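You operate a simulated robot arm through the tools that you are given. There is no shell and no other tool. Be economical: measure what you need, move in short steps, check, and stop when the job is done.

Carry out the task below with a simulated two-armed robot. There is one attempt and no reset: what you move stays moved.

TASK
On the top of the yellow bench, fold the cloth rag in half, so that it is half as long.

The check looks at the end state, three seconds after you hand in, the way a careful person would. Anything else that was tipped, shoved, dropped, spilled or broken makes it a failure. Flat cloth is picked up by pressing the open fingertips on it (5 to 10 N) and closing them slowly along it; thin cloth reads only 2 to 8 mm in the jaws.

THE ROBOT
Two 7-joint arms with two-finger parallel grippers on one trunk, on a base that drives. Base frame: it is fixed to the floor where the robot stands at the start and does not move with it; the origin is under the middle of the robot, x ahead of it, y to its left, z up. Units: cm, degrees, N and s.
The left shoulder is at the start at [7, 16.3, 117], the right one opposite. Places, roughly: top of the yellow bench [60, -20, 80]. Payload 3.43 kg a hand.
The tool frame of a hand sits at the grasp point between the pads (the TCP): z along the fingers, y along the line on which they close. The tips reach 3.4 cm beyond it. Largest opening 12.8 cm; finger width 2.4, thickness 1.2; the body of the gripper, 4.8 by 13 cm, starts 9.6 cm behind the TCP.
Orientation is that of the tool frame in the base frame, as a unit quaternion [x, y, z, w]. With the fingers straight down and closing along the base's y, the tool's x points along the base's -x, its y along +y and its z along -z.

THE INTERFACE
- The arms move only by the tool send_rows. It takes "left_deltas", "right_deltas" or both (then of equal length, played together; a hand with none holds still); each is a list of rows, each an object of numbers (a shift or turn left out is 0, a gripper value left out holds the last): "tx", "ty", "tz": the shift along the base's x, y, z in units of 50 mm (1.0 is 50 mm); "ax", "ay", "az": the turn, a rotation vector about the base's x, y, z in units of 5 degrees (1.0 is 5 degrees); "fingers": the gripper command, from -1 (fully open) to 1 (shut), values between in proportion. In form: [{"tx": .., "ty": .., "tz": .., "ax": .., "ay": .., "az": .., "fingers": ..}, ...]. A call has 1 to 20 rows; each row shifts and turns the commanded pose from where the row before left it. A call with a number of a shift or a turn outside -1 to 1 is refused whole. Each row takes 0.2 s and may step no farther than 5 cm and 8.6 degrees from the row before; otherwise, or with a gripper value out of range, the whole call is refused. A pose out of reach is approached as far as the arm can. The call stops where the force on the tool passes 40 N (or 10 N more than at its start, if that is more) or the arm is blocked; 0.2 s more then pass. The fingers move at their own pace (about 15.3 cm/s each) and stop on an object; they squeeze with about 22 N. The grip force told is the motor's: it shows also when the fingers shut on nothing. Time passes only in rows, and 0.2 s behind the last, so rows that do not move let the fingers close. It gives the time, the measured TCP pose, the force on the tool (base axes), the opening and the grip force at its end, in the units of the frame above (readings bear some noise), and new pictures: "views" is both (left out), scene, wrist or none (wrist: the cameras of the hands that moved).
- Cameras (640 x 400 px; columns grow to the right, rows downward): "scene" is now at [11.94, -3.56, 137.59]; the picture's right is [-0.44, -0.90, 0.00], its down [-0.69, 0.34, -0.64] and it looks along [0.57, -0.28, -0.77] (base axes); focal length 220 px, centre (320, 200). "left" rides on the left gripper at [7.6, 1.1, -16] in its tool frame; the picture's right is [-0.15, 0.99, 0.00], its down [-0.88, -0.13, -0.46] and it looks along [-0.45, -0.07, 0.89] (tool axes); focal length 234 px, centre (320, 200). "right" rides on the right gripper at [7.6, -1.1, -16] in its tool frame; the picture's right is [0.15, 0.99, 0.00], its down [-0.88, 0.13, -0.46] and it looks along [-0.45, 0.07, 0.89] (tool axes); focal length 234 px, centre (320, 200). There is no depth. A picture from a camera that has moved, and an enlarged one, comes with that camera's place and axes in the base frame and with its lens.
- move_column(by): slides the trunk up (or, below 0, down) by that many cm; the arms and the scene camera ride with it, the base frame stays. It gives what a move gives, with no picture.
- roll_base(legs): drives the robot by 1 to 6 legs, each [ahead, left, turn to the left] in cm, cm and degrees, along the robot's own axes; the way and the turn of a leg run together, so that a leg with both is an arc; at most 150 cm and 180 degrees a leg. The arms and the cameras ride along, it lands a little off, and it stops where it bumps. It gives what a move gives, and a new picture of the scene camera.
- turn_head(pan, tilt): turns the head with the scene camera to pan (to the left, within 86 degrees either way) and tilt (down, from -29 to 69), counted from straight ahead of the robot. It gives what a move gives, and a new picture of the scene camera.
- zoom(camera, box): a new picture of the part [left, top, right, bottom] of that camera's present view, enlarged. It takes no simulated time.
- hand_in(): hands the job in; it is judged then, once.

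Work in short steps. Places have to be worked out from the pictures, the camera data and where the tool is seen: move nearer, look again, correct. Check each grasp and each placing, and mend what went wrong. You have 120 turns and 170 pictures in all, those below and enlarged ones among them. Open the grippers and draw the arms clear of the work before you hand the job in, unless the task says otherwise; then end with one line.

The tools are called after "Call:" as name(argument=value, ...) on one line, values as JSON. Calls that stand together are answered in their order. send_rows: Moves the arms, as the interface text tells. Its arguments: {"type":"object","properties":{"left_deltas":{"type":"array","items":{"type":"object","properties":{"tx":{"type":"number"},"ty":{"type":"number"},"tz":{"type":"number"},"ax":{"type":"number"},"ay":{"type":"number"},"az":{"type":"number"},"fingers":{"type":"number"}}}},"right_deltas":{"type":"array","items":{"type":"object","properties":{"tx":{"type":"number"},"ty":{"type":"number"},"tz":{"type":"number"},"ax":{"type":"number"},"ay":{"type":"number"},"az":{"type":"number"},"fingers":{"type":"number"}}}},"views":{"type":"string","enum":["both","scene","wrist","none"]}},"required":[]} The other tools are called the same way: move_column (by) slides the trunk up or down; roll_base (legs) drives the base; turn_head (pan, tilt) turns the head that bears the scene camera; zoom (camera, box) takes an enlarged picture of a part of a camera's view; hand_in () hands the job in.

At the start:

```text
time: 0.0
left_tcp_pos: [68.71, 21.9, 104.97]
left_ee_rot: [-0.001, 1.0, -0.001, 0.0]
left_wrist_force: [-0.4, -0.2, 0.3]
left_gripper_width: 12.78
left_gripper_force: 0.0
right_tcp_pos: [60.0, -19.16, 109.1]
right_ee_rot: [0.0, 1.0, 0.0, 0.0]
right_wrist_force: [0.6, 0.7, -0.2]
right_gripper_width: 12.79
right_gripper_force: 0.1
trunk travel left (down, up): [-65.0, 29.0]
robot x, y, heading: [-0.25, 0.02, -0.0]
head pan, tilt: [-26.1, 50.6]
```

scene: 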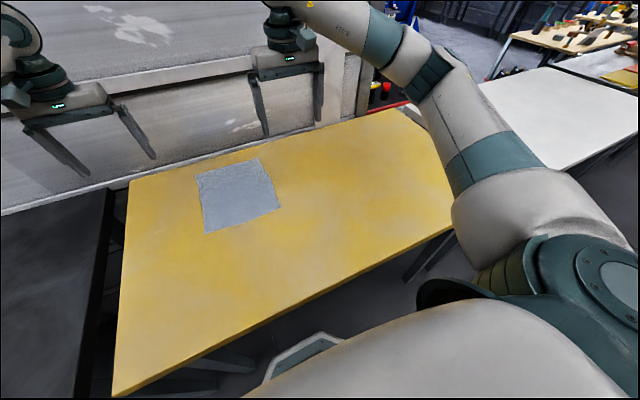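
right: 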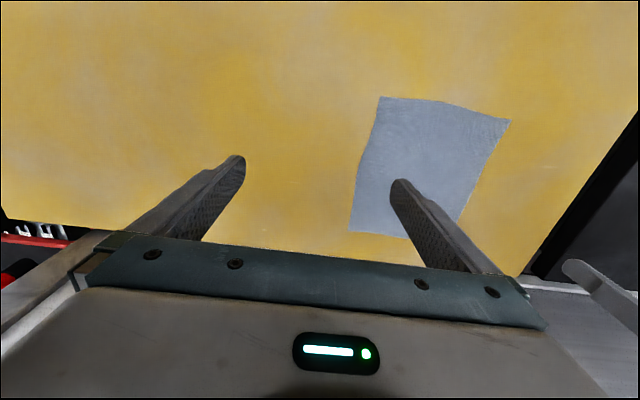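
left: 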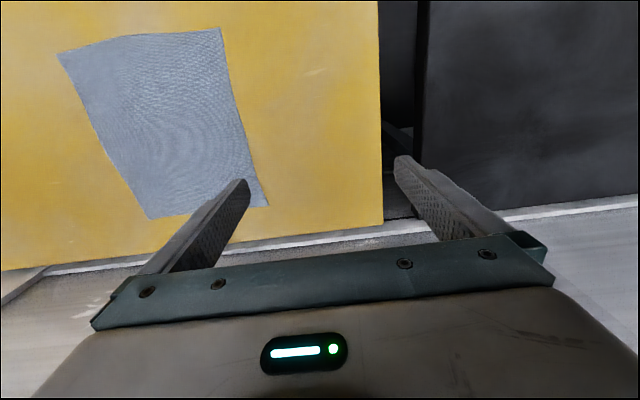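

The two views agree if the cloth top is at z≈85: the cloth spans x 53.5–79 and y ±10.8, so it is long along x. I'll bring both hands above the near-edge corners with the fingers partly closed.

Call:
send_rows(right_deltas=[{"tx": -0.248, "ty": 0.454, "tz": -0.484, "fingers": 0.45}, {"tx": -0.248, "ty": 0.454, "tz": -0.484}, {"tx": -0.248, "ty": 0.454, "tz": -0.484}, {"tx": -0.248, "ty": 0.454, "tz": -0.484}, {"tx": -0.248, "ty": 0.454, "tz": -0.484}, {}], left_deltas=[{"tx": -0.596, "ty": -0.564, "tz": -0.32, "fingers": 0.45}, {"tx": -0.596, "ty": -0.564, "tz": -0.32}, {"tx": -0.596, "ty": -0.564, "tz": -0.32}, {"tx": -0.596, "ty": -0.564, "tz": -0.32}, {"tx": -0.596, "ty": -0.564, "tz": -0.32}, {}])

Call:
turn_head(pan=0, tilt=45)

```text
time: 1.4
left_tcp_pos: [53.65, 7.81, 96.85]
left_ee_rot: [-0.001, 1.0, 0.0, 0.0]
left_wrist_force: [0.1, 0.2, -0.1]
left_gripper_width: 3.54
left_gripper_force: 0.2
right_tcp_pos: [53.7, -7.7, 97.06]
right_ee_rot: [0.0, 1.0, 0.0, 0.0]
right_wrist_force: [-0.9, 0.0, 0.2]
right_gripper_width: 3.53
right_gripper_force: 0.0
trunk travel left (down, up): [-65.0, 29.0]
robot x, y, heading: [0.26, -0.04, -0.1]
head pan, tilt: [-26.1, 50.6]
camera scene: at [11.93, -3.54, 137.59], right [-0.44, -0.9, 0.0], down [-0.69, 0.34, -0.64], along [0.57, -0.28, -0.77], focal length 220 px, centre (320, 200)
camera right: at [46.2, -8.82, 112.97], right [-0.15, 0.99, 0.0], down [0.88, 0.13, 0.46], along [0.45, 0.07, -0.89], focal length 234 px, centre (320, 200)
camera left: at [46.06, 8.99, 112.87], right [0.15, 0.99, 0.0], down [0.88, -0.13, 0.46], along [0.45, -0.07, -0.89], focal length 234 px, centre (320, 200)
```

scene: 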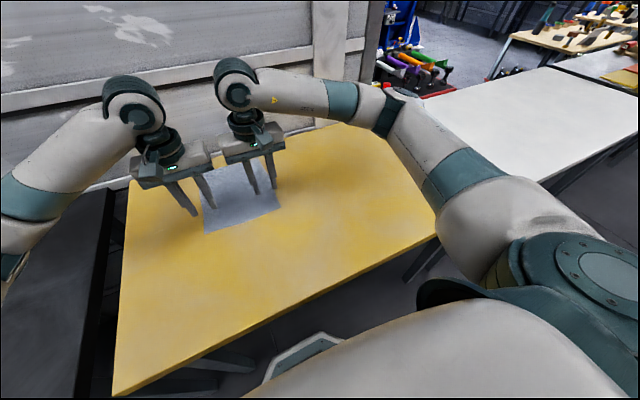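
right: 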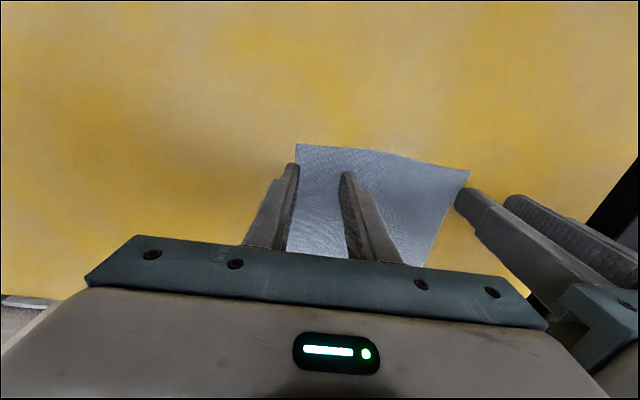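
left: 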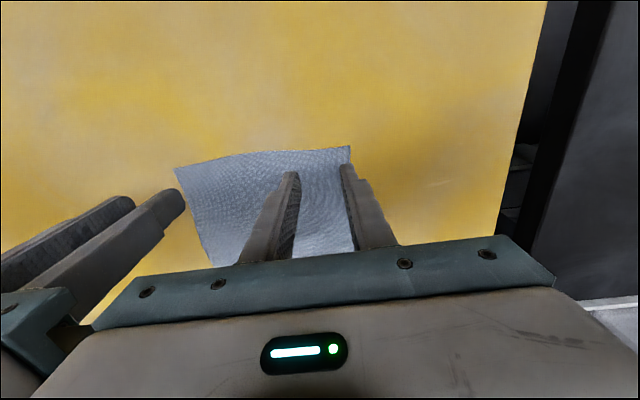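

```text
time: 2.3
left_tcp_pos: [53.81, 7.77, 96.93]
left_ee_rot: [-0.001, 1.0, -0.001, 0.0]
left_wrist_force: [-0.2, 0.7, 0.1]
left_gripper_width: 3.52
left_gripper_force: 0.1
right_tcp_pos: [53.75, -7.81, 97.13]
right_ee_rot: [0.0, 1.0, 0.001, 0.0]
right_wrist_force: [0.6, 0.0, -0.8]
right_gripper_width: 3.52
right_gripper_force: 0.1
trunk travel left (down, up): [-65.0, 29.0]
robot x, y, heading: [0.0, -0.14, -0.1]
head pan, tilt: [0.0, 45.0]
camera scene: at [13.2, -0.21, 138.35], right [0.0, -1.0, 0.0], down [-0.71, 0.0, -0.71], along [0.71, 0.0, -0.71], focal length 220 px, centre (320, 200)
```

scene: 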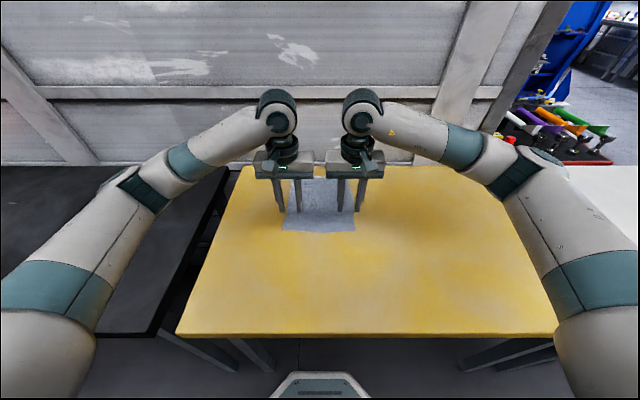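

Both wrist views put the near edge at x≈53.3, y −10.4 to +11.3. I'll centre over the corners and come down to just above the cloth.

Call:
send_rows(right_deltas=[{"tx": 0.09, "ty": 0.07, "tz": -0.37}, {"tz": -0.37}, {"tz": -0.37}, {"tz": -0.37}, {"tz": -0.05}, {}], left_deltas=[{"tx": 0.09, "ty": 0.1, "tz": -0.37}, {"tz": -0.37}, {"tz": -0.37}, {"tz": -0.37}, {"tz": -0.05}, {}], views="wrist")

```text
time: 3.7
left_tcp_pos: [54.32, 8.25, 89.24]
left_ee_rot: [-0.001, 1.0, 0.0, 0.0]
left_wrist_force: [-0.2, -0.8, 0.2]
left_gripper_width: 3.5
left_gripper_force: 0.1
right_tcp_pos: [54.26, -7.49, 89.38]
right_ee_rot: [0.0, 1.0, 0.0, 0.0]
right_wrist_force: [-0.2, -0.1, -0.2]
right_gripper_width: 3.51
right_gripper_force: 0.1
trunk travel left (down, up): [-65.0, 29.0]
robot x, y, heading: [0.11, -0.24, -0.2]
head pan, tilt: [0.0, 45.0]
camera right: at [46.68, -8.6, 105.36], right [-0.15, 0.99, 0.0], down [0.88, 0.13, 0.46], along [0.45, 0.07, -0.89], focal length 234 px, centre (320, 200)
camera left: at [46.63, 9.39, 105.2], right [0.15, 0.99, 0.0], down [0.88, -0.13, 0.46], along [0.45, -0.07, -0.89], focal length 234 px, centre (320, 200)
```

right: 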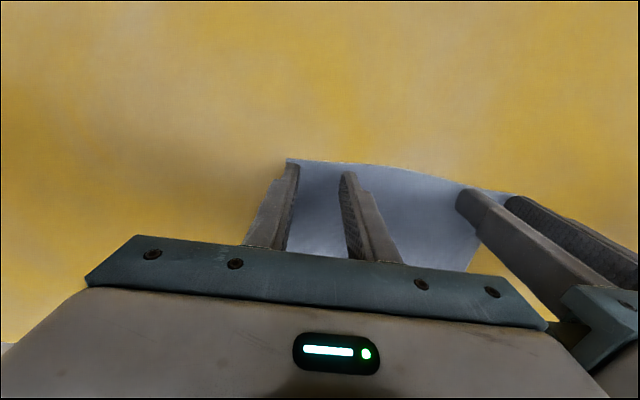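
left: 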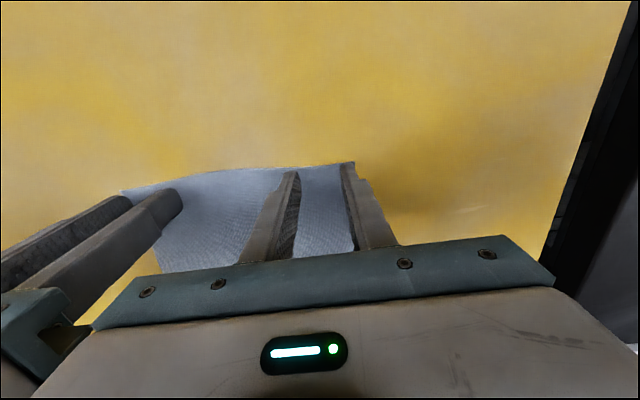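

The fingertips are at the edge, just above the cloth. I'll creep down while watching the force.

Call:
send_rows(right_deltas=[{"tz": -0.04}, {"tz": -0.04}, {}], left_deltas=[{"ty": -0.06, "tz": -0.04}, {"tz": -0.04}, {}], views="none")

```text
time: 4.5
left_tcp_pos: [54.36, 7.94, 88.74]
left_ee_rot: [-0.001, 1.0, 0.0, 0.0]
left_wrist_force: [-0.4, 0.7, 0.2]
left_gripper_width: 3.51
left_gripper_force: 0.1
right_tcp_pos: [54.34, -7.65, 88.95]
right_ee_rot: [0.0, 1.0, 0.0, -0.001]
right_wrist_force: [-0.6, -0.1, 0.2]
right_gripper_width: 3.52
right_gripper_force: 0.1
trunk travel left (down, up): [-65.0, 29.0]
robot x, y, heading: [-0.04, -0.13, -0.1]
head pan, tilt: [0.0, 45.0]
```

No contact yet, so I'll keep going down.

Call:
send_rows(right_deltas=[{"tz": -0.04}, {"tz": -0.04}, {}], left_deltas=[{"tz": -0.04}, {"tz": -0.04}, {}], views="none")

Call:
send_rows(right_deltas=[{"tz": -0.04}, {}], left_deltas=[{"tz": -0.03}, {}], views="none")

Call:
send_rows(right_deltas=[{"tz": -0.02}, {}], left_deltas=[{"tz": -0.02}, {}], views="none")

```text
time: 5.3
left_tcp_pos: [54.35, 7.98, 88.58]
left_ee_rot: [0.0, 1.0, 0.0, 0.0]
left_wrist_force: [-0.4, 0.3, 4.3]
left_gripper_width: 3.51
left_gripper_force: 0.1
right_tcp_pos: [54.12, -7.6, 88.6]
right_ee_rot: [-0.001, 1.0, 0.0, 0.0]
right_wrist_force: [0.9, -0.2, 0.1]
right_gripper_width: 3.49
right_gripper_force: 0.1
trunk travel left (down, up): [-65.0, 29.0]
robot x, y, heading: [-0.04, 0.06, -0.1]
head pan, tilt: [0.0, 45.0]
```

```text
time: 5.9
left_tcp_pos: [54.24, 7.81, 88.55]
left_ee_rot: [0.0, 1.0, 0.0, 0.001]
left_wrist_force: [2.1, 0.1, 13.0]
left_gripper_width: 3.54
left_gripper_force: 0.0
right_tcp_pos: [54.15, -7.54, 88.52]
right_ee_rot: [0.0, 1.0, 0.0, 0.001]
right_wrist_force: [1.0, -0.3, 5.7]
right_gripper_width: 3.5
right_gripper_force: 0.0
trunk travel left (down, up): [-65.0, 29.0]
robot x, y, heading: [-0.12, -0.47, 0.1]
head pan, tilt: [0.0, 45.0]
```

```text
time: 6.5
left_tcp_pos: [54.19, 7.97, 88.48]
left_ee_rot: [-0.001, 1.0, 0.0, 0.002]
left_wrist_force: [4.6, -0.4, 23.5]
left_gripper_width: 3.51
left_gripper_force: 0.1
right_tcp_pos: [54.16, -7.42, 88.54]
right_ee_rot: [0.0, 1.0, 0.0, 0.001]
right_wrist_force: [3.3, -1.5, 15.0]
right_gripper_width: 3.52
right_gripper_force: 0.0
trunk travel left (down, up): [-65.0, 29.0]
robot x, y, heading: [-0.11, 0.36, -0.1]
head pan, tilt: [0.0, 45.0]
```

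That is firmer than wanted: about 23 N left and 15 N right, rising roughly 10 N per mm. I'll ease both to about 8 N.

Call:
send_rows(right_deltas=[{"tz": 0.014}, {}], left_deltas=[{"tz": 0.031}, {}], views="none")

```text
time: 7.1
left_tcp_pos: [54.08, 7.97, 88.52]
left_ee_rot: [0.0, 1.0, 0.001, 0.001]
left_wrist_force: [3.3, -1.6, 16.8]
left_gripper_width: 3.52
left_gripper_force: 0.0
right_tcp_pos: [54.14, -7.55, 88.46]
right_ee_rot: [0.0, 1.0, 0.0, 0.001]
right_wrist_force: [2.7, -0.7, 16.2]
right_gripper_width: 3.51
right_gripper_force: 0.0
trunk travel left (down, up): [-65.0, 29.0]
robot x, y, heading: [0.01, 0.14, 0.3]
head pan, tilt: [0.0, 45.0]
```

Both still read about 16 N, so I'll ease a bit more.

Call:
send_rows(right_deltas=[{"tz": 0.016}, {}, {}], left_deltas=[{"tz": 0.018}, {}, {}], views="none")

```text
time: 7.9
left_tcp_pos: [54.25, 7.94, 88.5]
left_ee_rot: [0.001, 1.0, 0.0, 0.0]
left_wrist_force: [-0.1, -2.4, 9.0]
left_gripper_width: 3.53
left_gripper_force: 0.0
right_tcp_pos: [53.96, -7.5, 88.48]
right_ee_rot: [0.0, 1.0, 0.0, 0.001]
right_wrist_force: [2.2, -0.2, 11.5]
right_gripper_width: 3.52
right_gripper_force: 0.0
trunk travel left (down, up): [-65.0, 29.0]
robot x, y, heading: [-0.19, -0.06, 0.2]
head pan, tilt: [0.0, 45.0]
```

The force is now around 9–11 N, so I'll close slowly along the cloth.

Call:
send_rows(right_deltas=[{"tz": 0.004, "fingers": 0.5}, {"fingers": 0.55}, {"fingers": 0.6}, {"fingers": 0.65}, {"fingers": 0.7}, {"fingers": 0.75}, {"fingers": 0.8}, {"fingers": 0.85}, {"fingers": 0.9}, {"fingers": 0.95}, {"fingers": 1}, {}, {}], left_deltas=[{"fingers": 0.5}, {"fingers": 0.55}, {"fingers": 0.6}, {"fingers": 0.65}, {"fingers": 0.7}, {"fingers": 0.75}, {"fingers": 0.8}, {"fingers": 0.85}, {"fingers": 0.9}, {"fingers": 0.95}, {"fingers": 1}, {}, {}])

```text
time: 10.7
left_tcp_pos: [54.26, 7.93, 88.48]
left_ee_rot: [0.0, 1.0, -0.001, 0.0]
left_wrist_force: [0.5, -10.8, 2.3]
left_gripper_width: 0.2
left_gripper_force: 22.6
right_tcp_pos: [54.15, -7.5, 88.6]
right_ee_rot: [0.0, 1.0, 0.001, 0.0]
right_wrist_force: [0.1, 11.0, 4.7]
right_gripper_width: 0.18
right_gripper_force: 21.8
trunk travel left (down, up): [-65.0, 29.0]
robot x, y, heading: [0.23, -0.01, -0.0]
head pan, tilt: [0.0, 45.0]
camera scene: at [13.13, -0.2, 138.37], right [0.0, -1.0, 0.0], down [-0.71, 0.0, -0.71], along [0.71, 0.0, -0.71], focal length 220 px, centre (320, 200)
camera right: at [46.63, -8.56, 104.5], right [-0.15, 0.99, 0.0], down [0.88, 0.13, 0.46], along [0.45, 0.07, -0.89], focal length 234 px, centre (320, 200)
camera left: at [46.57, 9.1, 104.48], right [0.15, 0.99, 0.0], down [0.88, -0.13, 0.46], along [0.45, -0.07, -0.89], focal length 234 px, centre (320, 200)
```

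scene: 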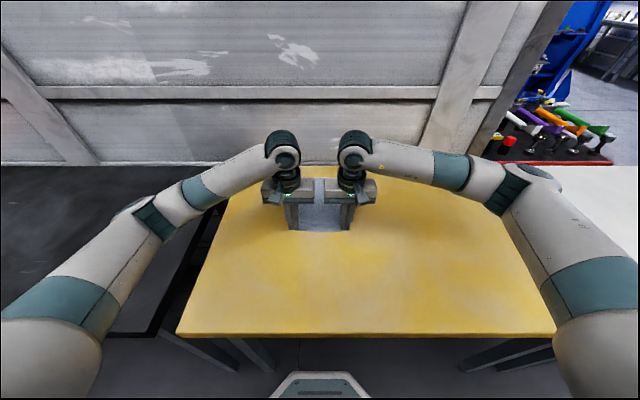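
right: 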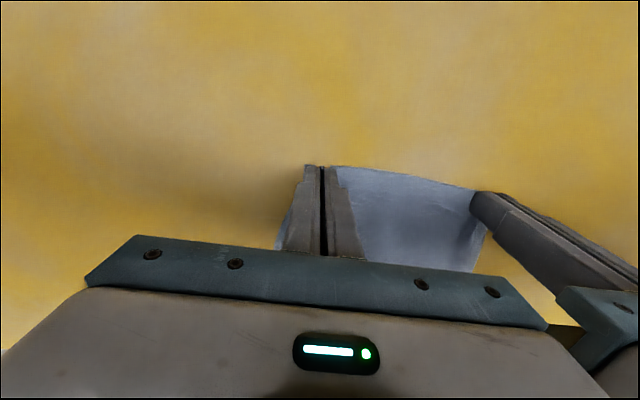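
left: 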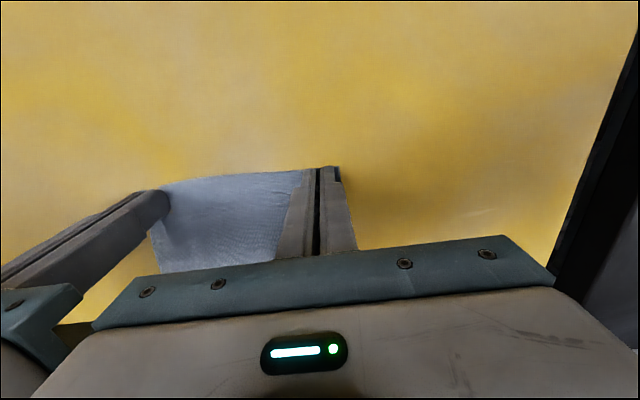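

The jaws read 2 mm and the sideways force shows tension in the cloth, so both hands probably hold it. I'll ease them slightly together, lift 3 cm, and look.

Call:
send_rows(right_deltas=[{"tz": 0.1, "ty": 0.03}, {"tz": 0.15, "ty": 0.03, "tx": 0.02}, {"tz": 0.2, "tx": 0.05}, {"tz": 0.2, "tx": 0.07}, {}], left_deltas=[{"tz": 0.1, "ty": -0.03}, {"tz": 0.15, "ty": -0.03, "tx": 0.02}, {"tz": 0.2, "tx": 0.05}, {"tz": 0.2, "tx": 0.07}, {}])

```text
time: 11.9
left_tcp_pos: [54.98, 7.65, 91.77]
left_ee_rot: [-0.002, 1.0, 0.0, -0.002]
left_wrist_force: [0.3, -2.0, 0.4]
left_gripper_width: 0.2
left_gripper_force: 22.1
right_tcp_pos: [54.92, -7.15, 91.71]
right_ee_rot: [-0.001, 1.0, 0.0, 0.0]
right_wrist_force: [0.4, 1.6, 0.4]
right_gripper_width: 0.18
right_gripper_force: 22.0
trunk travel left (down, up): [-65.0, 29.0]
robot x, y, heading: [-0.24, 0.05, -0.1]
head pan, tilt: [0.0, 45.0]
camera scene: at [13.21, -0.2, 138.35], right [0.0, -1.0, 0.0], down [-0.71, 0.0, -0.71], along [0.71, 0.0, -0.71], focal length 220 px, centre (320, 200)
camera right: at [47.43, -8.29, 107.68], right [-0.15, 0.99, 0.0], down [0.88, 0.13, 0.46], along [0.45, 0.07, -0.89], focal length 234 px, centre (320, 200)
camera left: at [47.37, 8.83, 107.67], right [0.15, 0.99, 0.0], down [0.88, -0.13, 0.45], along [0.45, -0.07, -0.89], focal length 234 px, centre (320, 200)
```

scene: 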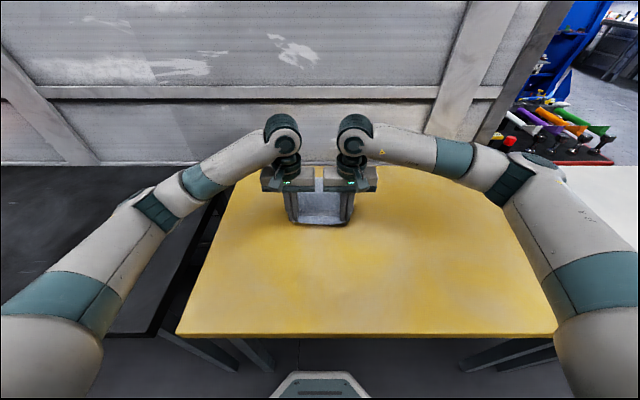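
right: 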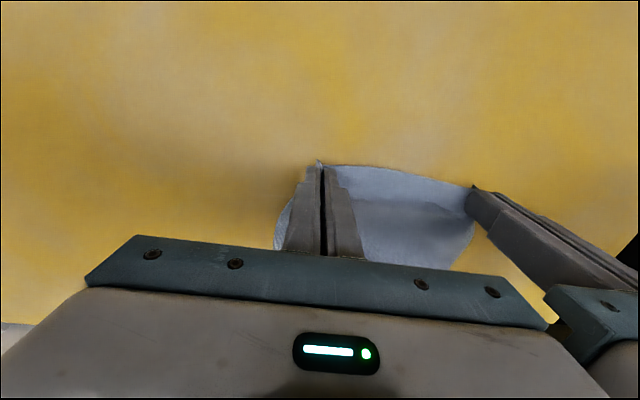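
left: 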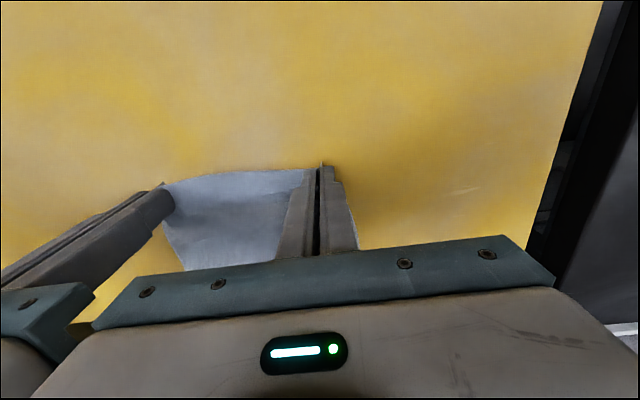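

Both corners came up with the cloth. I'll carry the edge along an arc over the crease at x≈66, stopping past the top to look.

Call:
send_rows(right_deltas=[{"tx": 0.15, "tz": 0.26}, {"tx": 0.15, "tz": 0.26}, {"tx": 0.15, "tz": 0.26}, {"tx": 0.15, "tz": 0.26}, {"tx": 0.26, "tz": 0.15}, {"tx": 0.26, "tz": 0.15}, {"tx": 0.26, "tz": 0.15}, {"tx": 0.26, "tz": 0.15}, {"tx": 0.31}, {"tx": 0.31}, {"tx": 0.31}, {"tx": 0.31}, {}], left_deltas=[{"tx": 0.15, "tz": 0.26}, {"tx": 0.15, "tz": 0.26}, {"tx": 0.15, "tz": 0.26}, {"tx": 0.15, "tz": 0.26}, {"tx": 0.26, "tz": 0.15}, {"tx": 0.26, "tz": 0.15}, {"tx": 0.26, "tz": 0.15}, {"tx": 0.26, "tz": 0.15}, {"tx": 0.31}, {"tx": 0.31}, {"tx": 0.31}, {"tx": 0.31}, {}])

Call:
zoom(camera="scene", box=[220, 100, 420, 250])

```text
time: 14.7
left_tcp_pos: [69.49, 7.69, 99.96]
left_ee_rot: [0.0, 1.0, -0.001, 0.0]
left_wrist_force: [-0.5, -0.6, -0.5]
left_gripper_width: 0.16
left_gripper_force: 21.7
right_tcp_pos: [69.29, -7.19, 99.88]
right_ee_rot: [0.0, 1.0, 0.001, 0.0]
right_wrist_force: [1.0, 0.5, -0.2]
right_gripper_width: 0.19
right_gripper_force: 22.4
trunk travel left (down, up): [-65.0, 29.0]
robot x, y, heading: [0.01, 0.12, -0.3]
head pan, tilt: [0.0, 45.0]
camera scene: at [13.15, -0.2, 138.36], right [0.0, -1.0, 0.0], down [-0.71, 0.0, -0.71], along [0.71, 0.0, -0.71], focal length 220 px, centre (320, 200)
camera right: at [61.72, -8.24, 115.91], right [-0.15, 0.99, 0.0], down [0.88, 0.13, 0.46], along [0.45, 0.07, -0.89], focal length 234 px, centre (320, 200)
camera left: at [61.76, 8.83, 115.9], right [0.15, 0.99, 0.0], down [0.88, -0.13, 0.46], along [0.45, -0.07, -0.89], focal length 234 px, centre (320, 200)
```

scene: 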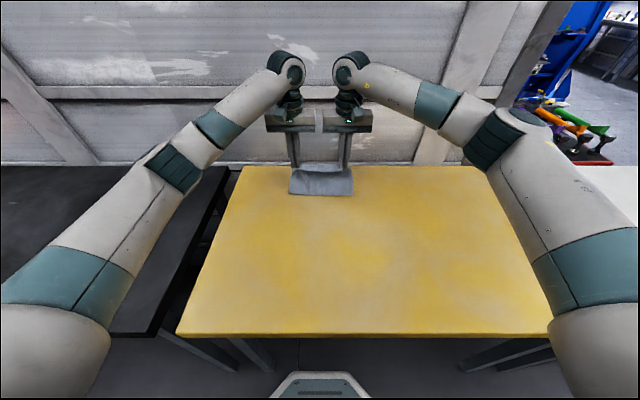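
right: 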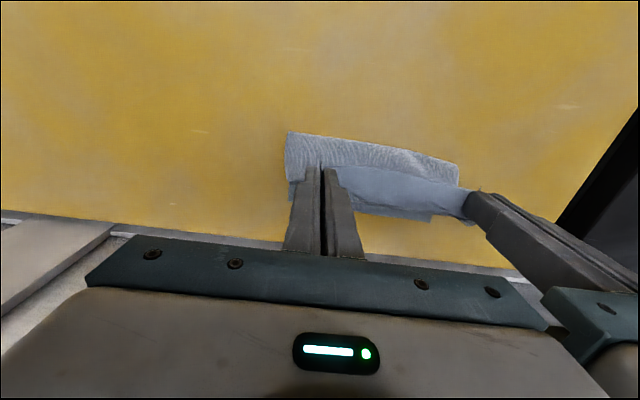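
left: 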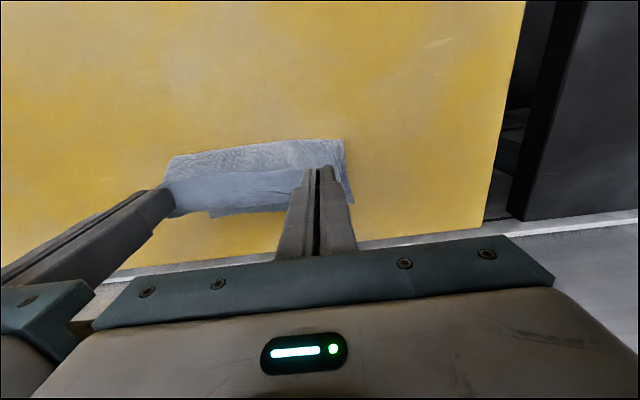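

```text
2.67 times, centred on (320, 175) of scene
camera zoom: at [13.15, -0.2, 138.36], right [0.0, -1.0, 0.0], down [-0.71, 0.0, -0.71], along [0.71, 0.0, -0.71], focal length 588 px, centre (320, 267)
```

zoom: 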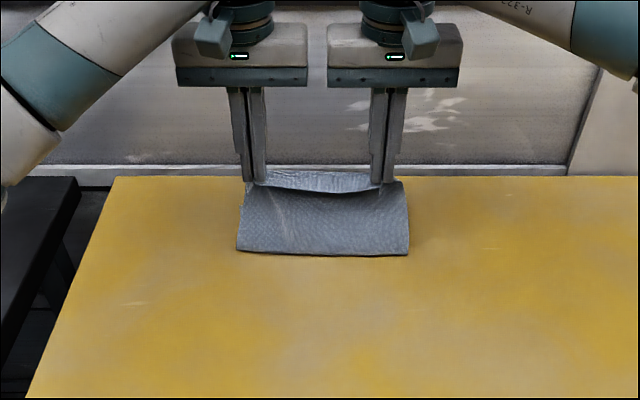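

The fold is forming squarely, with the far edge at x≈78. I'll come down the rest of the arc, stopping a little above the surface to check.

Call:
send_rows(right_deltas=[{"tx": 0.25, "tz": -0.15}, {"tx": 0.25, "tz": -0.15}, {"tx": 0.25, "tz": -0.15}, {"tx": 0.25, "tz": -0.15}, {"tx": 0.14, "tz": -0.215}, {"tx": 0.14, "tz": -0.215}, {"tx": 0.14, "tz": -0.215}, {"tx": 0.14, "tz": -0.215}, {"tx": 0.06, "tz": -0.2}, {"tx": 0.05, "tz": -0.2}, {}], left_deltas=[{"tx": 0.25, "tz": -0.15}, {"tx": 0.25, "tz": -0.15}, {"tx": 0.25, "tz": -0.15}, {"tx": 0.25, "tz": -0.15}, {"tx": 0.14, "tz": -0.215}, {"tx": 0.14, "tz": -0.215}, {"tx": 0.14, "tz": -0.215}, {"tx": 0.14, "tz": -0.215}, {"tx": 0.06, "tz": -0.2}, {"tx": 0.05, "tz": -0.2}, {}])

Call:
zoom(camera="scene", box=[220, 100, 420, 250])

```text
time: 17.1
left_tcp_pos: [77.76, 7.69, 90.62]
left_ee_rot: [0.0, 1.0, 0.001, 0.0]
left_wrist_force: [-0.3, -0.3, -0.3]
left_gripper_width: 0.17
left_gripper_force: 22.2
right_tcp_pos: [77.76, -7.28, 90.61]
right_ee_rot: [0.0, 1.0, 0.0, 0.0]
right_wrist_force: [0.2, 0.2, 0.1]
right_gripper_width: 0.18
right_gripper_force: 21.8
trunk travel left (down, up): [-65.0, 29.0]
robot x, y, heading: [0.21, -0.14, 0.2]
head pan, tilt: [0.0, 45.0]
camera scene: at [13.18, -0.2, 138.36], right [0.0, -1.0, 0.0], down [-0.71, 0.0, -0.71], along [0.71, 0.0, -0.71], focal length 220 px, centre (320, 200)
camera right: at [70.17, -8.27, 106.57], right [-0.15, 0.99, 0.0], down [0.88, 0.13, 0.46], along [0.45, 0.07, -0.89], focal length 234 px, centre (320, 200)
camera left: at [70.06, 8.77, 106.56], right [0.15, 0.99, 0.0], down [0.88, -0.13, 0.46], along [0.45, -0.07, -0.89], focal length 234 px, centre (320, 200)
```

scene: 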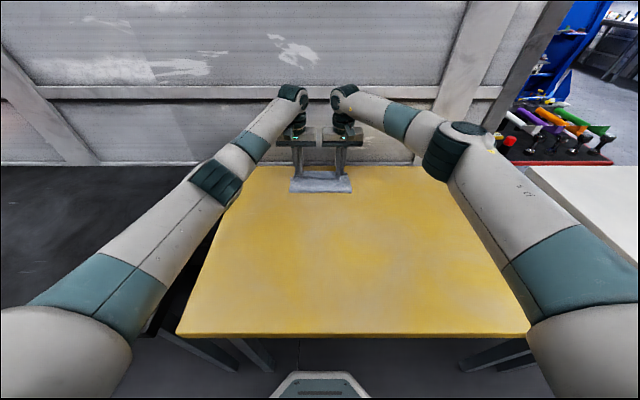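
right: 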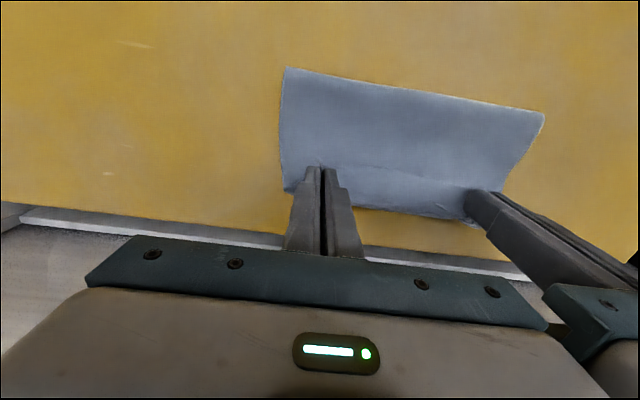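
left: 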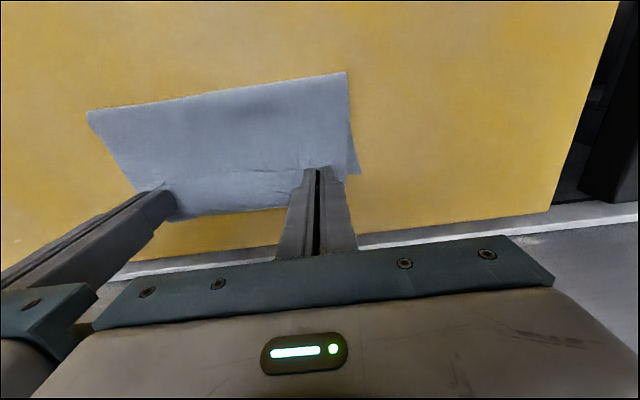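

```text
2.67 times, centred on (320, 175) of scene
camera zoom: at [13.18, -0.2, 138.36], right [0.0, -1.0, 0.0], down [-0.71, 0.0, -0.71], along [0.71, 0.0, -0.71], focal length 588 px, centre (320, 267)
```

zoom: 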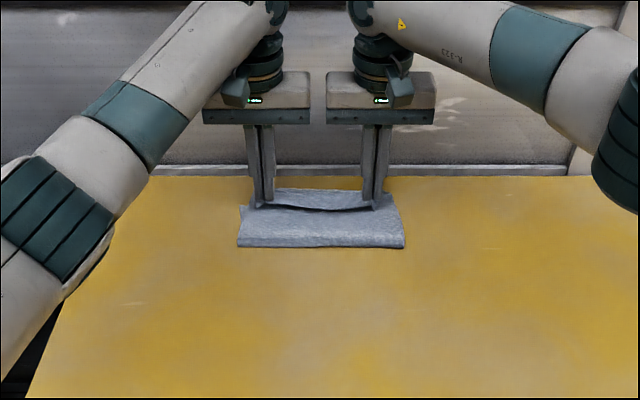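

The edge is over the far half. I'll lower almost to the surface, open gently, rise straight up, and see how the layers lie.

Call:
send_rows(right_deltas=[{"tz": -0.12}, {"tz": -0.12}, {}, {"fingers": 0.95}, {"fingers": 0.9}, {"fingers": 0.85}, {"fingers": 0.8}, {}, {"tz": 0.2}, {"tz": 0.4}, {"tz": 0.8}, {"tz": 0.8}, {}], left_deltas=[{"tz": -0.12}, {"tz": -0.12}, {}, {"fingers": 0.95}, {"fingers": 0.9}, {"fingers": 0.85}, {"fingers": 0.8}, {}, {"tz": 0.2}, {"tz": 0.4}, {"tz": 0.8}, {"tz": 0.8}, {}])

Call:
zoom(camera="scene", box=[250, 140, 390, 230])

```text
time: 19.9
left_tcp_pos: [78.01, 7.66, 100.39]
left_ee_rot: [-0.001, 1.0, 0.0, -0.001]
left_wrist_force: [0.4, 0.4, -1.0]
left_gripper_width: 1.29
left_gripper_force: 0.1
right_tcp_pos: [77.92, -7.23, 100.35]
right_ee_rot: [0.0, 1.0, -0.001, -0.001]
right_wrist_force: [0.0, 0.6, 0.4]
right_gripper_width: 1.29
right_gripper_force: 0.1
trunk travel left (down, up): [-65.0, 29.0]
robot x, y, heading: [0.14, 0.34, 0.2]
head pan, tilt: [0.0, 45.0]
camera scene: at [13.33, -0.21, 138.34], right [0.0, -1.0, 0.0], down [-0.71, 0.0, -0.71], along [0.71, 0.0, -0.71], focal length 220 px, centre (320, 200)
camera right: at [70.38, -8.25, 116.28], right [-0.15, 0.99, 0.0], down [0.88, 0.13, 0.45], along [0.45, 0.07, -0.89], focal length 234 px, centre (320, 200)
camera left: at [70.29, 8.78, 116.33], right [0.15, 0.99, 0.0], down [0.88, -0.13, 0.45], along [0.45, -0.07, -0.89], focal length 234 px, centre (320, 200)
```

scene: 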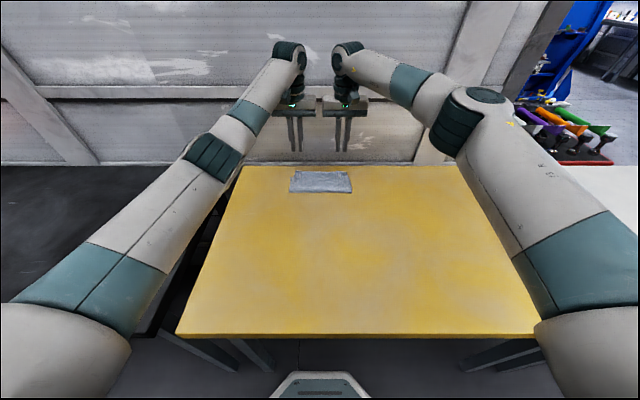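
right: 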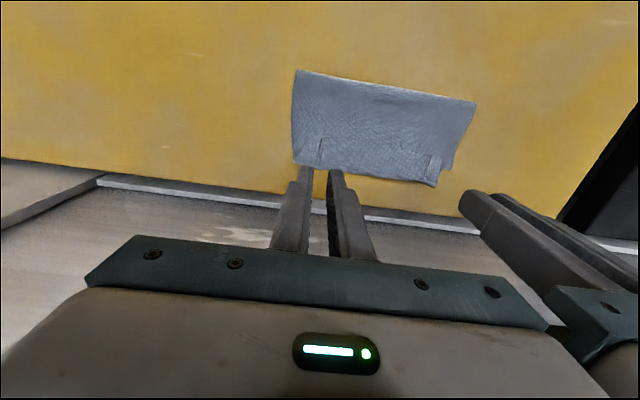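
left: 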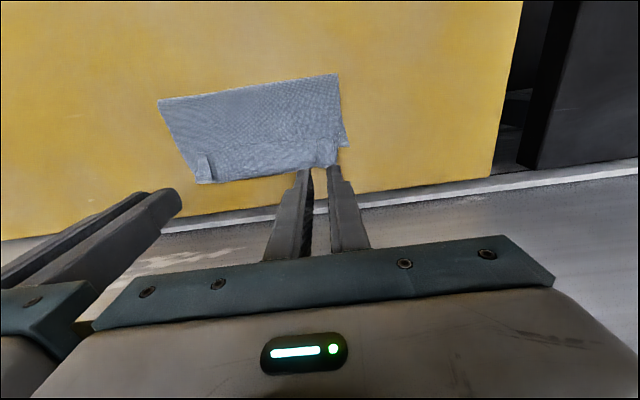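

```text
4.44 times, centred on (320, 185) of scene
camera zoom: at [13.33, -0.21, 138.34], right [0.0, -1.0, 0.0], down [-0.71, 0.0, -0.71], along [0.71, 0.0, -0.71], focal length 979 px, centre (320, 267)
```

zoom: 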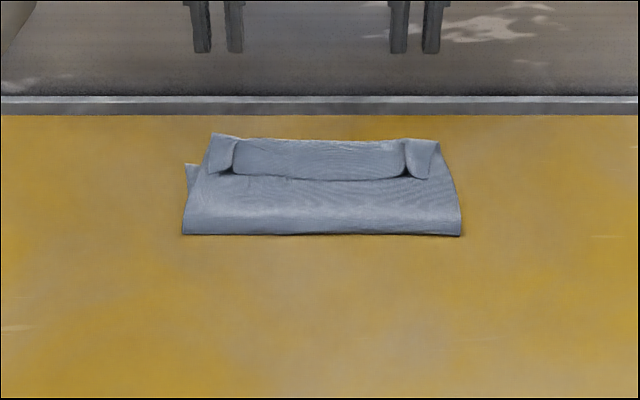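

The strip the fingers held has folded back on top, a hem of about 2 cm. I'll zoom in before turning it out.

Call:
zoom(camera="right", box=[270, 50, 490, 200])

Call:
zoom(camera="left", box=[140, 55, 360, 205])

```text
2.67 times, centred on (380, 125) of right
camera zoom: at [70.38, -8.25, 116.28], right [-0.15, 0.99, 0.0], down [0.88, 0.13, 0.45], along [0.45, 0.07, -0.89], focal length 624 px, centre (160, 400)
```

zoom: 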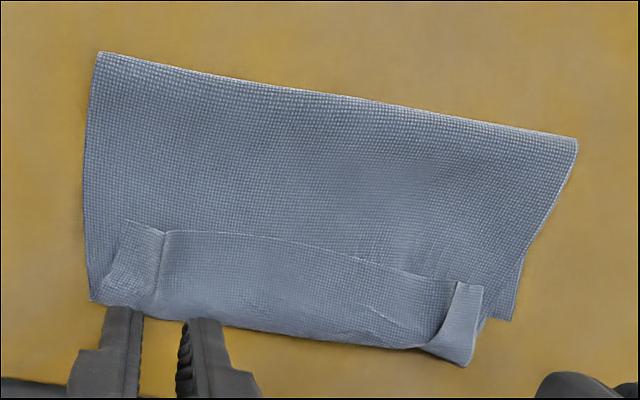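

```text
2.67 times, centred on (250, 130) of left
camera zoom: at [70.29, 8.78, 116.33], right [0.15, 0.99, 0.0], down [0.88, -0.13, 0.45], along [0.45, -0.07, -0.89], focal length 624 px, centre (507, 387)
```

zoom: 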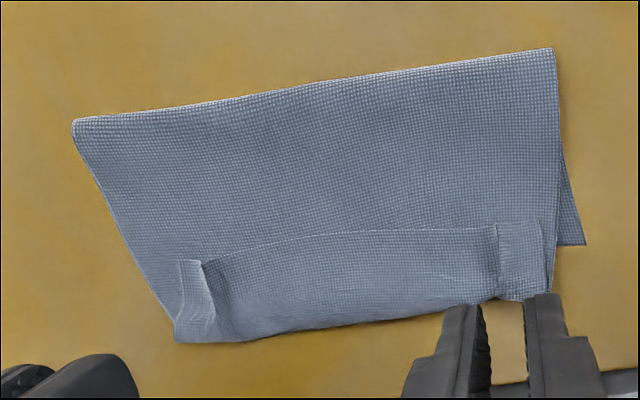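

The lower edge stayed at x≈78.6, but the crease is at 69.7 and the hem is about 5 cm. A vertical pinch leaves the edge pointing −x, so laying the edge down from the +x side should give no hem.

The plan is to regrab the hem ridges, lift the whole cloth, lay the lower half toward +x, and fold the upper half back toward −x. First I'll regrab.

Call:
send_rows(right_deltas=[{"tx": -0.14, "tz": -0.5, "fingers": 0.6}, {"tz": -0.5}, {"tz": -0.5}, {"tz": -0.4}, {"tz": -0.2}, {"tz": -0.07}, {"tz": -0.04}, {}], left_deltas=[{"tx": -0.1, "tz": -0.5, "fingers": 0.6}, {"tz": -0.5}, {"tz": -0.5}, {"tz": -0.4}, {"tz": -0.2}, {"tz": -0.07}, {"tz": -0.04}, {}], views="wrist")

```text
time: 21.7
left_tcp_pos: [77.23, 7.59, 89.3]
left_ee_rot: [0.0, 1.0, -0.001, 0.0]
left_wrist_force: [0.4, 0.0, 0.4]
left_gripper_width: 2.58
left_gripper_force: 0.0
right_tcp_pos: [77.17, -7.1, 89.26]
right_ee_rot: [0.0, 1.0, 0.0, 0.0]
right_wrist_force: [-0.6, 0.4, 0.5]
right_gripper_width: 2.54
right_gripper_force: 0.0
trunk travel left (down, up): [-65.0, 29.0]
robot x, y, heading: [0.08, 0.26, -0.3]
head pan, tilt: [0.0, 45.0]
camera right: at [69.46, -8.25, 105.29], right [-0.15, 0.99, 0.0], down [0.88, 0.13, 0.46], along [0.45, 0.07, -0.89], focal length 234 px, centre (320, 200)
camera left: at [69.61, 8.85, 105.28], right [0.15, 0.99, 0.0], down [0.88, -0.13, 0.46], along [0.45, -0.07, -0.89], focal length 234 px, centre (320, 200)
```

right: 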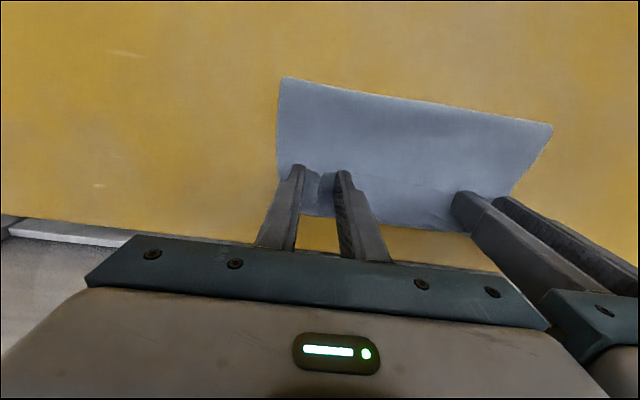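
left: 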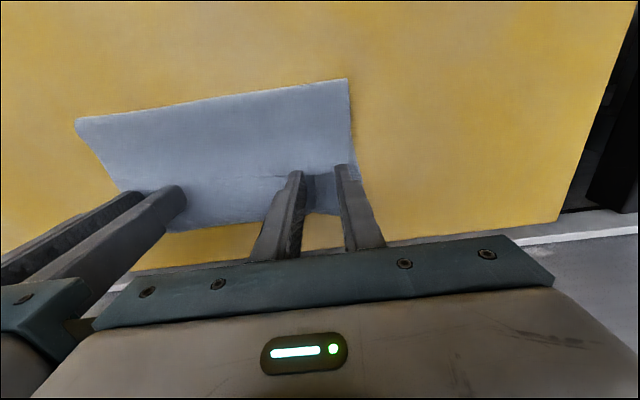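

The ridges sit between the fingers. I'll touch down lightly and close slowly.

Call:
send_rows(right_deltas=[{"tz": -0.04}, {"tz": -0.02}, {"fingers": 0.65}, {"fingers": 0.7}, {"fingers": 0.75}, {"fingers": 0.8}, {"fingers": 0.85}, {"fingers": 0.9}, {"fingers": 0.95}, {"fingers": 1}, {}, {}], left_deltas=[{"tz": -0.04}, {"tz": -0.02}, {"fingers": 0.65}, {"fingers": 0.7}, {"fingers": 0.75}, {"fingers": 0.8}, {"fingers": 0.85}, {"fingers": 0.9}, {"fingers": 0.95}, {"fingers": 1}, {}, {}], views="none")

Call:
send_rows(right_deltas=[{"tz": 0.2}, {"tz": 0.3}, {"tz": 0.4}, {"tz": 0.4}, {}], left_deltas=[{"tz": 0.2}, {"tz": 0.3}, {"tz": 0.4}, {"tz": 0.4}, {}])

Call:
zoom(camera="scene", box=[250, 120, 390, 210])

```text
time: 24.3
left_tcp_pos: [77.08, 7.75, 89.06]
left_ee_rot: [0.0, 1.0, 0.0, 0.001]
left_wrist_force: [0.3, -0.1, 0.1]
left_gripper_width: 0.21
left_gripper_force: 21.8
right_tcp_pos: [77.07, -7.25, 89.03]
right_ee_rot: [0.0, 1.0, 0.0, -0.001]
right_wrist_force: [-0.7, 0.2, -0.3]
right_gripper_width: 0.0
right_gripper_force: 21.9
trunk travel left (down, up): [-65.0, 29.0]
robot x, y, heading: [-0.13, 0.18, 0.1]
head pan, tilt: [0.0, 45.0]
```

```text
time: 25.5
left_tcp_pos: [77.29, 7.6, 95.54]
left_ee_rot: [-0.001, 1.0, 0.0, -0.001]
left_wrist_force: [0.1, -0.7, 0.1]
left_gripper_width: 0.18
left_gripper_force: 21.9
right_tcp_pos: [76.95, -7.19, 95.53]
right_ee_rot: [0.0, 1.0, -0.001, 0.0]
right_wrist_force: [-0.3, -0.1, 0.2]
right_gripper_width: 0.0
right_gripper_force: 22.3
trunk travel left (down, up): [-65.0, 29.0]
robot x, y, heading: [-0.12, 0.08, 0.0]
head pan, tilt: [0.0, 45.0]
camera scene: at [13.27, -0.24, 138.35], right [0.0, -1.0, 0.0], down [-0.71, 0.0, -0.71], along [0.71, 0.0, -0.71], focal length 220 px, centre (320, 200)
camera right: at [69.54, -8.25, 111.52], right [-0.15, 0.99, 0.0], down [0.88, 0.13, 0.45], along [0.45, 0.07, -0.89], focal length 234 px, centre (320, 200)
camera left: at [69.67, 8.75, 111.5], right [0.15, 0.99, 0.0], down [0.88, -0.13, 0.45], along [0.45, -0.07, -0.89], focal length 234 px, centre (320, 200)
```

scene: 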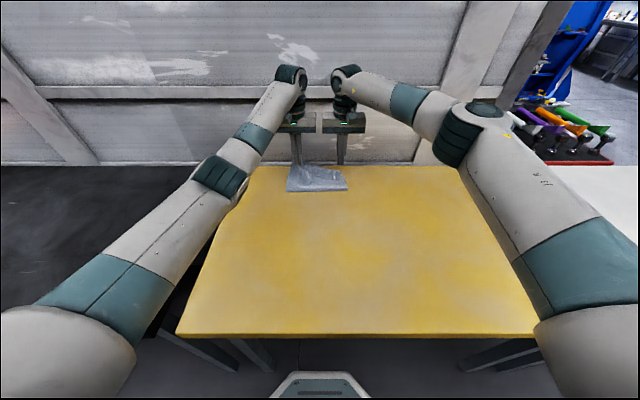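
right: 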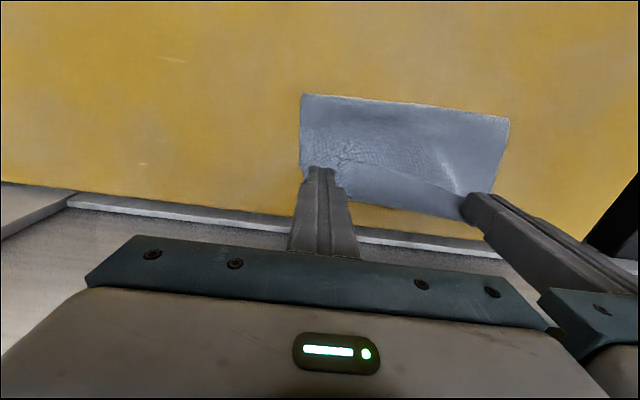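
left: 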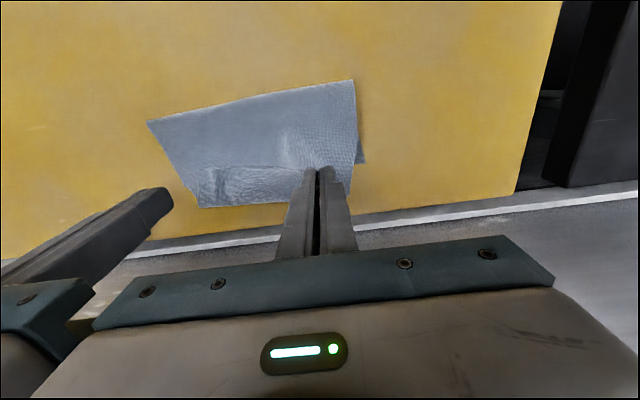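

```text
4.44 times, centred on (320, 165) of scene
camera zoom: at [13.27, -0.24, 138.35], right [0.0, -1.0, 0.0], down [-0.71, 0.0, -0.71], along [0.71, 0.0, -0.71], focal length 979 px, centre (320, 356)
```

zoom: 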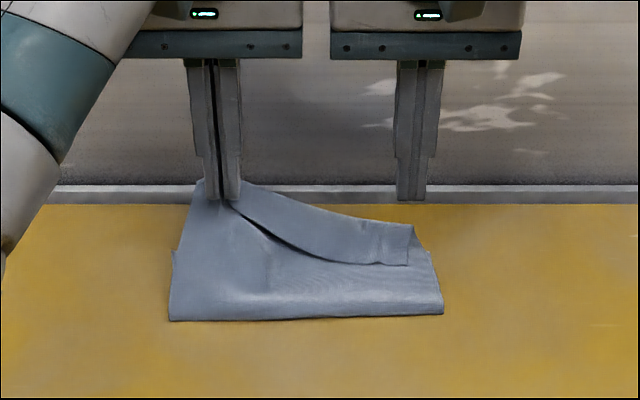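

The left hand holds but the right missed. I'll lower the left back down, open the right, and press that one onto the hem before closing.

Call:
send_rows(right_deltas=[{"ty": -0.06, "tz": -0.4, "fingers": 0.5}, {"tz": -0.4}, {"tz": -0.3}, {"tz": -0.2}, {}], left_deltas=[{"tz": -0.4}, {"tz": -0.4}, {"tz": -0.3}, {"tz": -0.18}, {}], views="wrist")

Call:
zoom(camera="right", box=[260, 60, 480, 210])

```text
time: 26.7
left_tcp_pos: [77.28, 7.63, 89.18]
left_ee_rot: [-0.001, 1.0, 0.001, 0.0]
left_wrist_force: [0.0, -0.7, 0.3]
left_gripper_width: 0.2
left_gripper_force: 22.3
right_tcp_pos: [76.91, -7.44, 89.11]
right_ee_rot: [-0.001, 1.0, 0.0, 0.001]
right_wrist_force: [-0.8, -0.4, 0.7]
right_gripper_width: 3.23
right_gripper_force: 0.1
trunk travel left (down, up): [-65.0, 29.0]
robot x, y, heading: [-0.02, -0.14, 0.1]
head pan, tilt: [0.0, 45.0]
camera right: at [69.41, -8.59, 105.02], right [-0.15, 0.99, 0.0], down [0.88, 0.13, 0.46], along [0.45, 0.07, -0.89], focal length 234 px, centre (320, 200)
camera left: at [69.61, 8.82, 105.1], right [0.15, 0.99, 0.0], down [0.88, -0.13, 0.46], along [0.45, -0.07, -0.89], focal length 234 px, centre (320, 200)
```

right: 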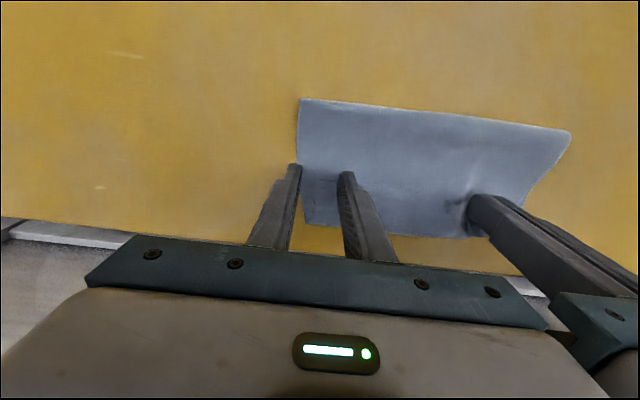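
left: 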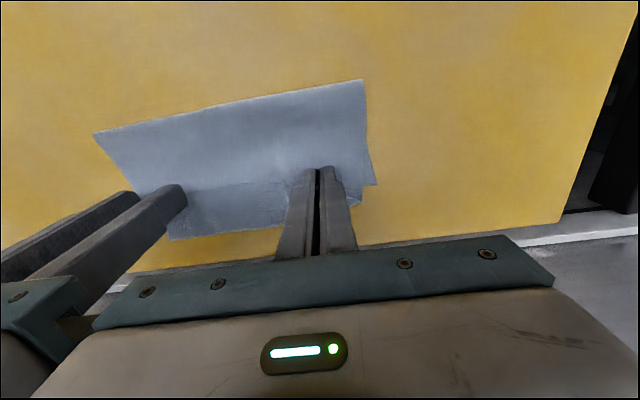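

```text
2.67 times, centred on (370, 135) of right
camera zoom: at [69.41, -8.59, 105.02], right [-0.15, 0.99, 0.0], down [0.88, 0.13, 0.46], along [0.45, 0.07, -0.89], focal length 624 px, centre (187, 373)
```

zoom: 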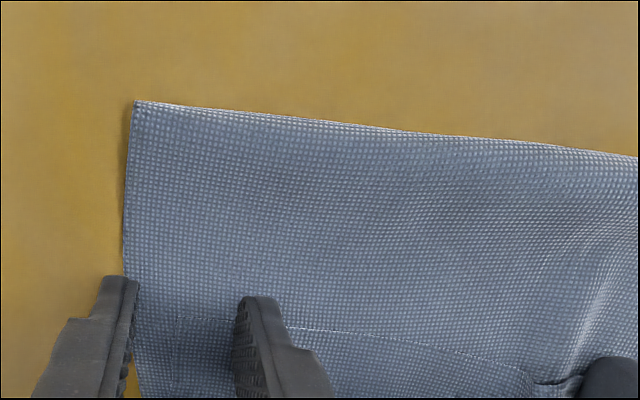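

The hem corner on the right is at about x 77, y −7.7. I'll raise slightly, move the right hand 1.7 cm inward and 1 cm forward, and lower again.

Call:
send_rows(right_deltas=[{"tz": 0.25}, {"tx": 0.2, "ty": 0.34, "fingers": 0.66}, {"tz": -0.2}, {"tz": -0.06}, {}], views="none")

Call:
zoom(camera="right", box=[240, 90, 460, 240])

```text
time: 27.9
left_tcp_pos: [77.39, 7.54, 89.21]
left_ee_rot: [0.0, 1.0, -0.001, 0.0]
left_wrist_force: [0.2, -0.7, -0.5]
left_gripper_width: 0.21
left_gripper_force: 21.9
right_tcp_pos: [77.96, -5.8, 89.02]
right_ee_rot: [0.0, 1.0, 0.001, 0.0]
right_wrist_force: [0.1, -1.3, -0.9]
right_gripper_width: 2.19
right_gripper_force: 0.1
trunk travel left (down, up): [-65.0, 29.0]
robot x, y, heading: [-0.01, 0.14, 0.2]
head pan, tilt: [0.0, 45.0]
```

```text
2.67 times, centred on (350, 165) of right
camera zoom: at [70.46, -6.89, 104.96], right [-0.15, 0.99, 0.0], down [0.88, 0.13, 0.46], along [0.45, 0.07, -0.89], focal length 624 px, centre (240, 293)
```

zoom: 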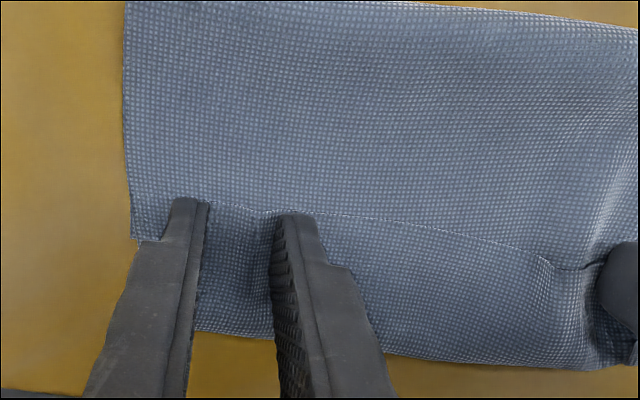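

The tips now straddle the hem edge well, so I'll press down in small steps.

Call:
send_rows(right_deltas=[{"tz": -0.03}, {}], views="none")

Call:
send_rows(right_deltas=[{"tz": -0.02}, {}], views="none")

```text
time: 28.5
left_tcp_pos: [77.31, 7.69, 89.1]
left_ee_rot: [0.0, 1.0, 0.0, 0.0]
left_wrist_force: [0.2, 0.1, -1.0]
left_gripper_width: 0.22
left_gripper_force: 22.2
right_tcp_pos: [78.07, -5.77, 88.76]
right_ee_rot: [-0.001, 1.0, 0.0, 0.0]
right_wrist_force: [0.2, -0.5, 0.4]
right_gripper_width: 2.16
right_gripper_force: 0.1
trunk travel left (down, up): [-65.0, 29.0]
robot x, y, heading: [0.51, -0.2, -0.1]
head pan, tilt: [0.0, 45.0]
```

```text
time: 29.1
left_tcp_pos: [77.3, 7.67, 89.04]
left_ee_rot: [-0.001, 1.0, 0.0, 0.0]
left_wrist_force: [0.2, 0.3, -0.3]
left_gripper_width: 0.19
left_gripper_force: 21.8
right_tcp_pos: [77.94, -5.77, 88.66]
right_ee_rot: [0.0, 1.0, 0.0, 0.0]
right_wrist_force: [0.0, -0.2, 0.4]
right_gripper_width: 2.2
right_gripper_force: 0.1
trunk travel left (down, up): [-65.0, 29.0]
robot x, y, heading: [-0.02, 0.03, -0.1]
head pan, tilt: [0.0, 45.0]
```

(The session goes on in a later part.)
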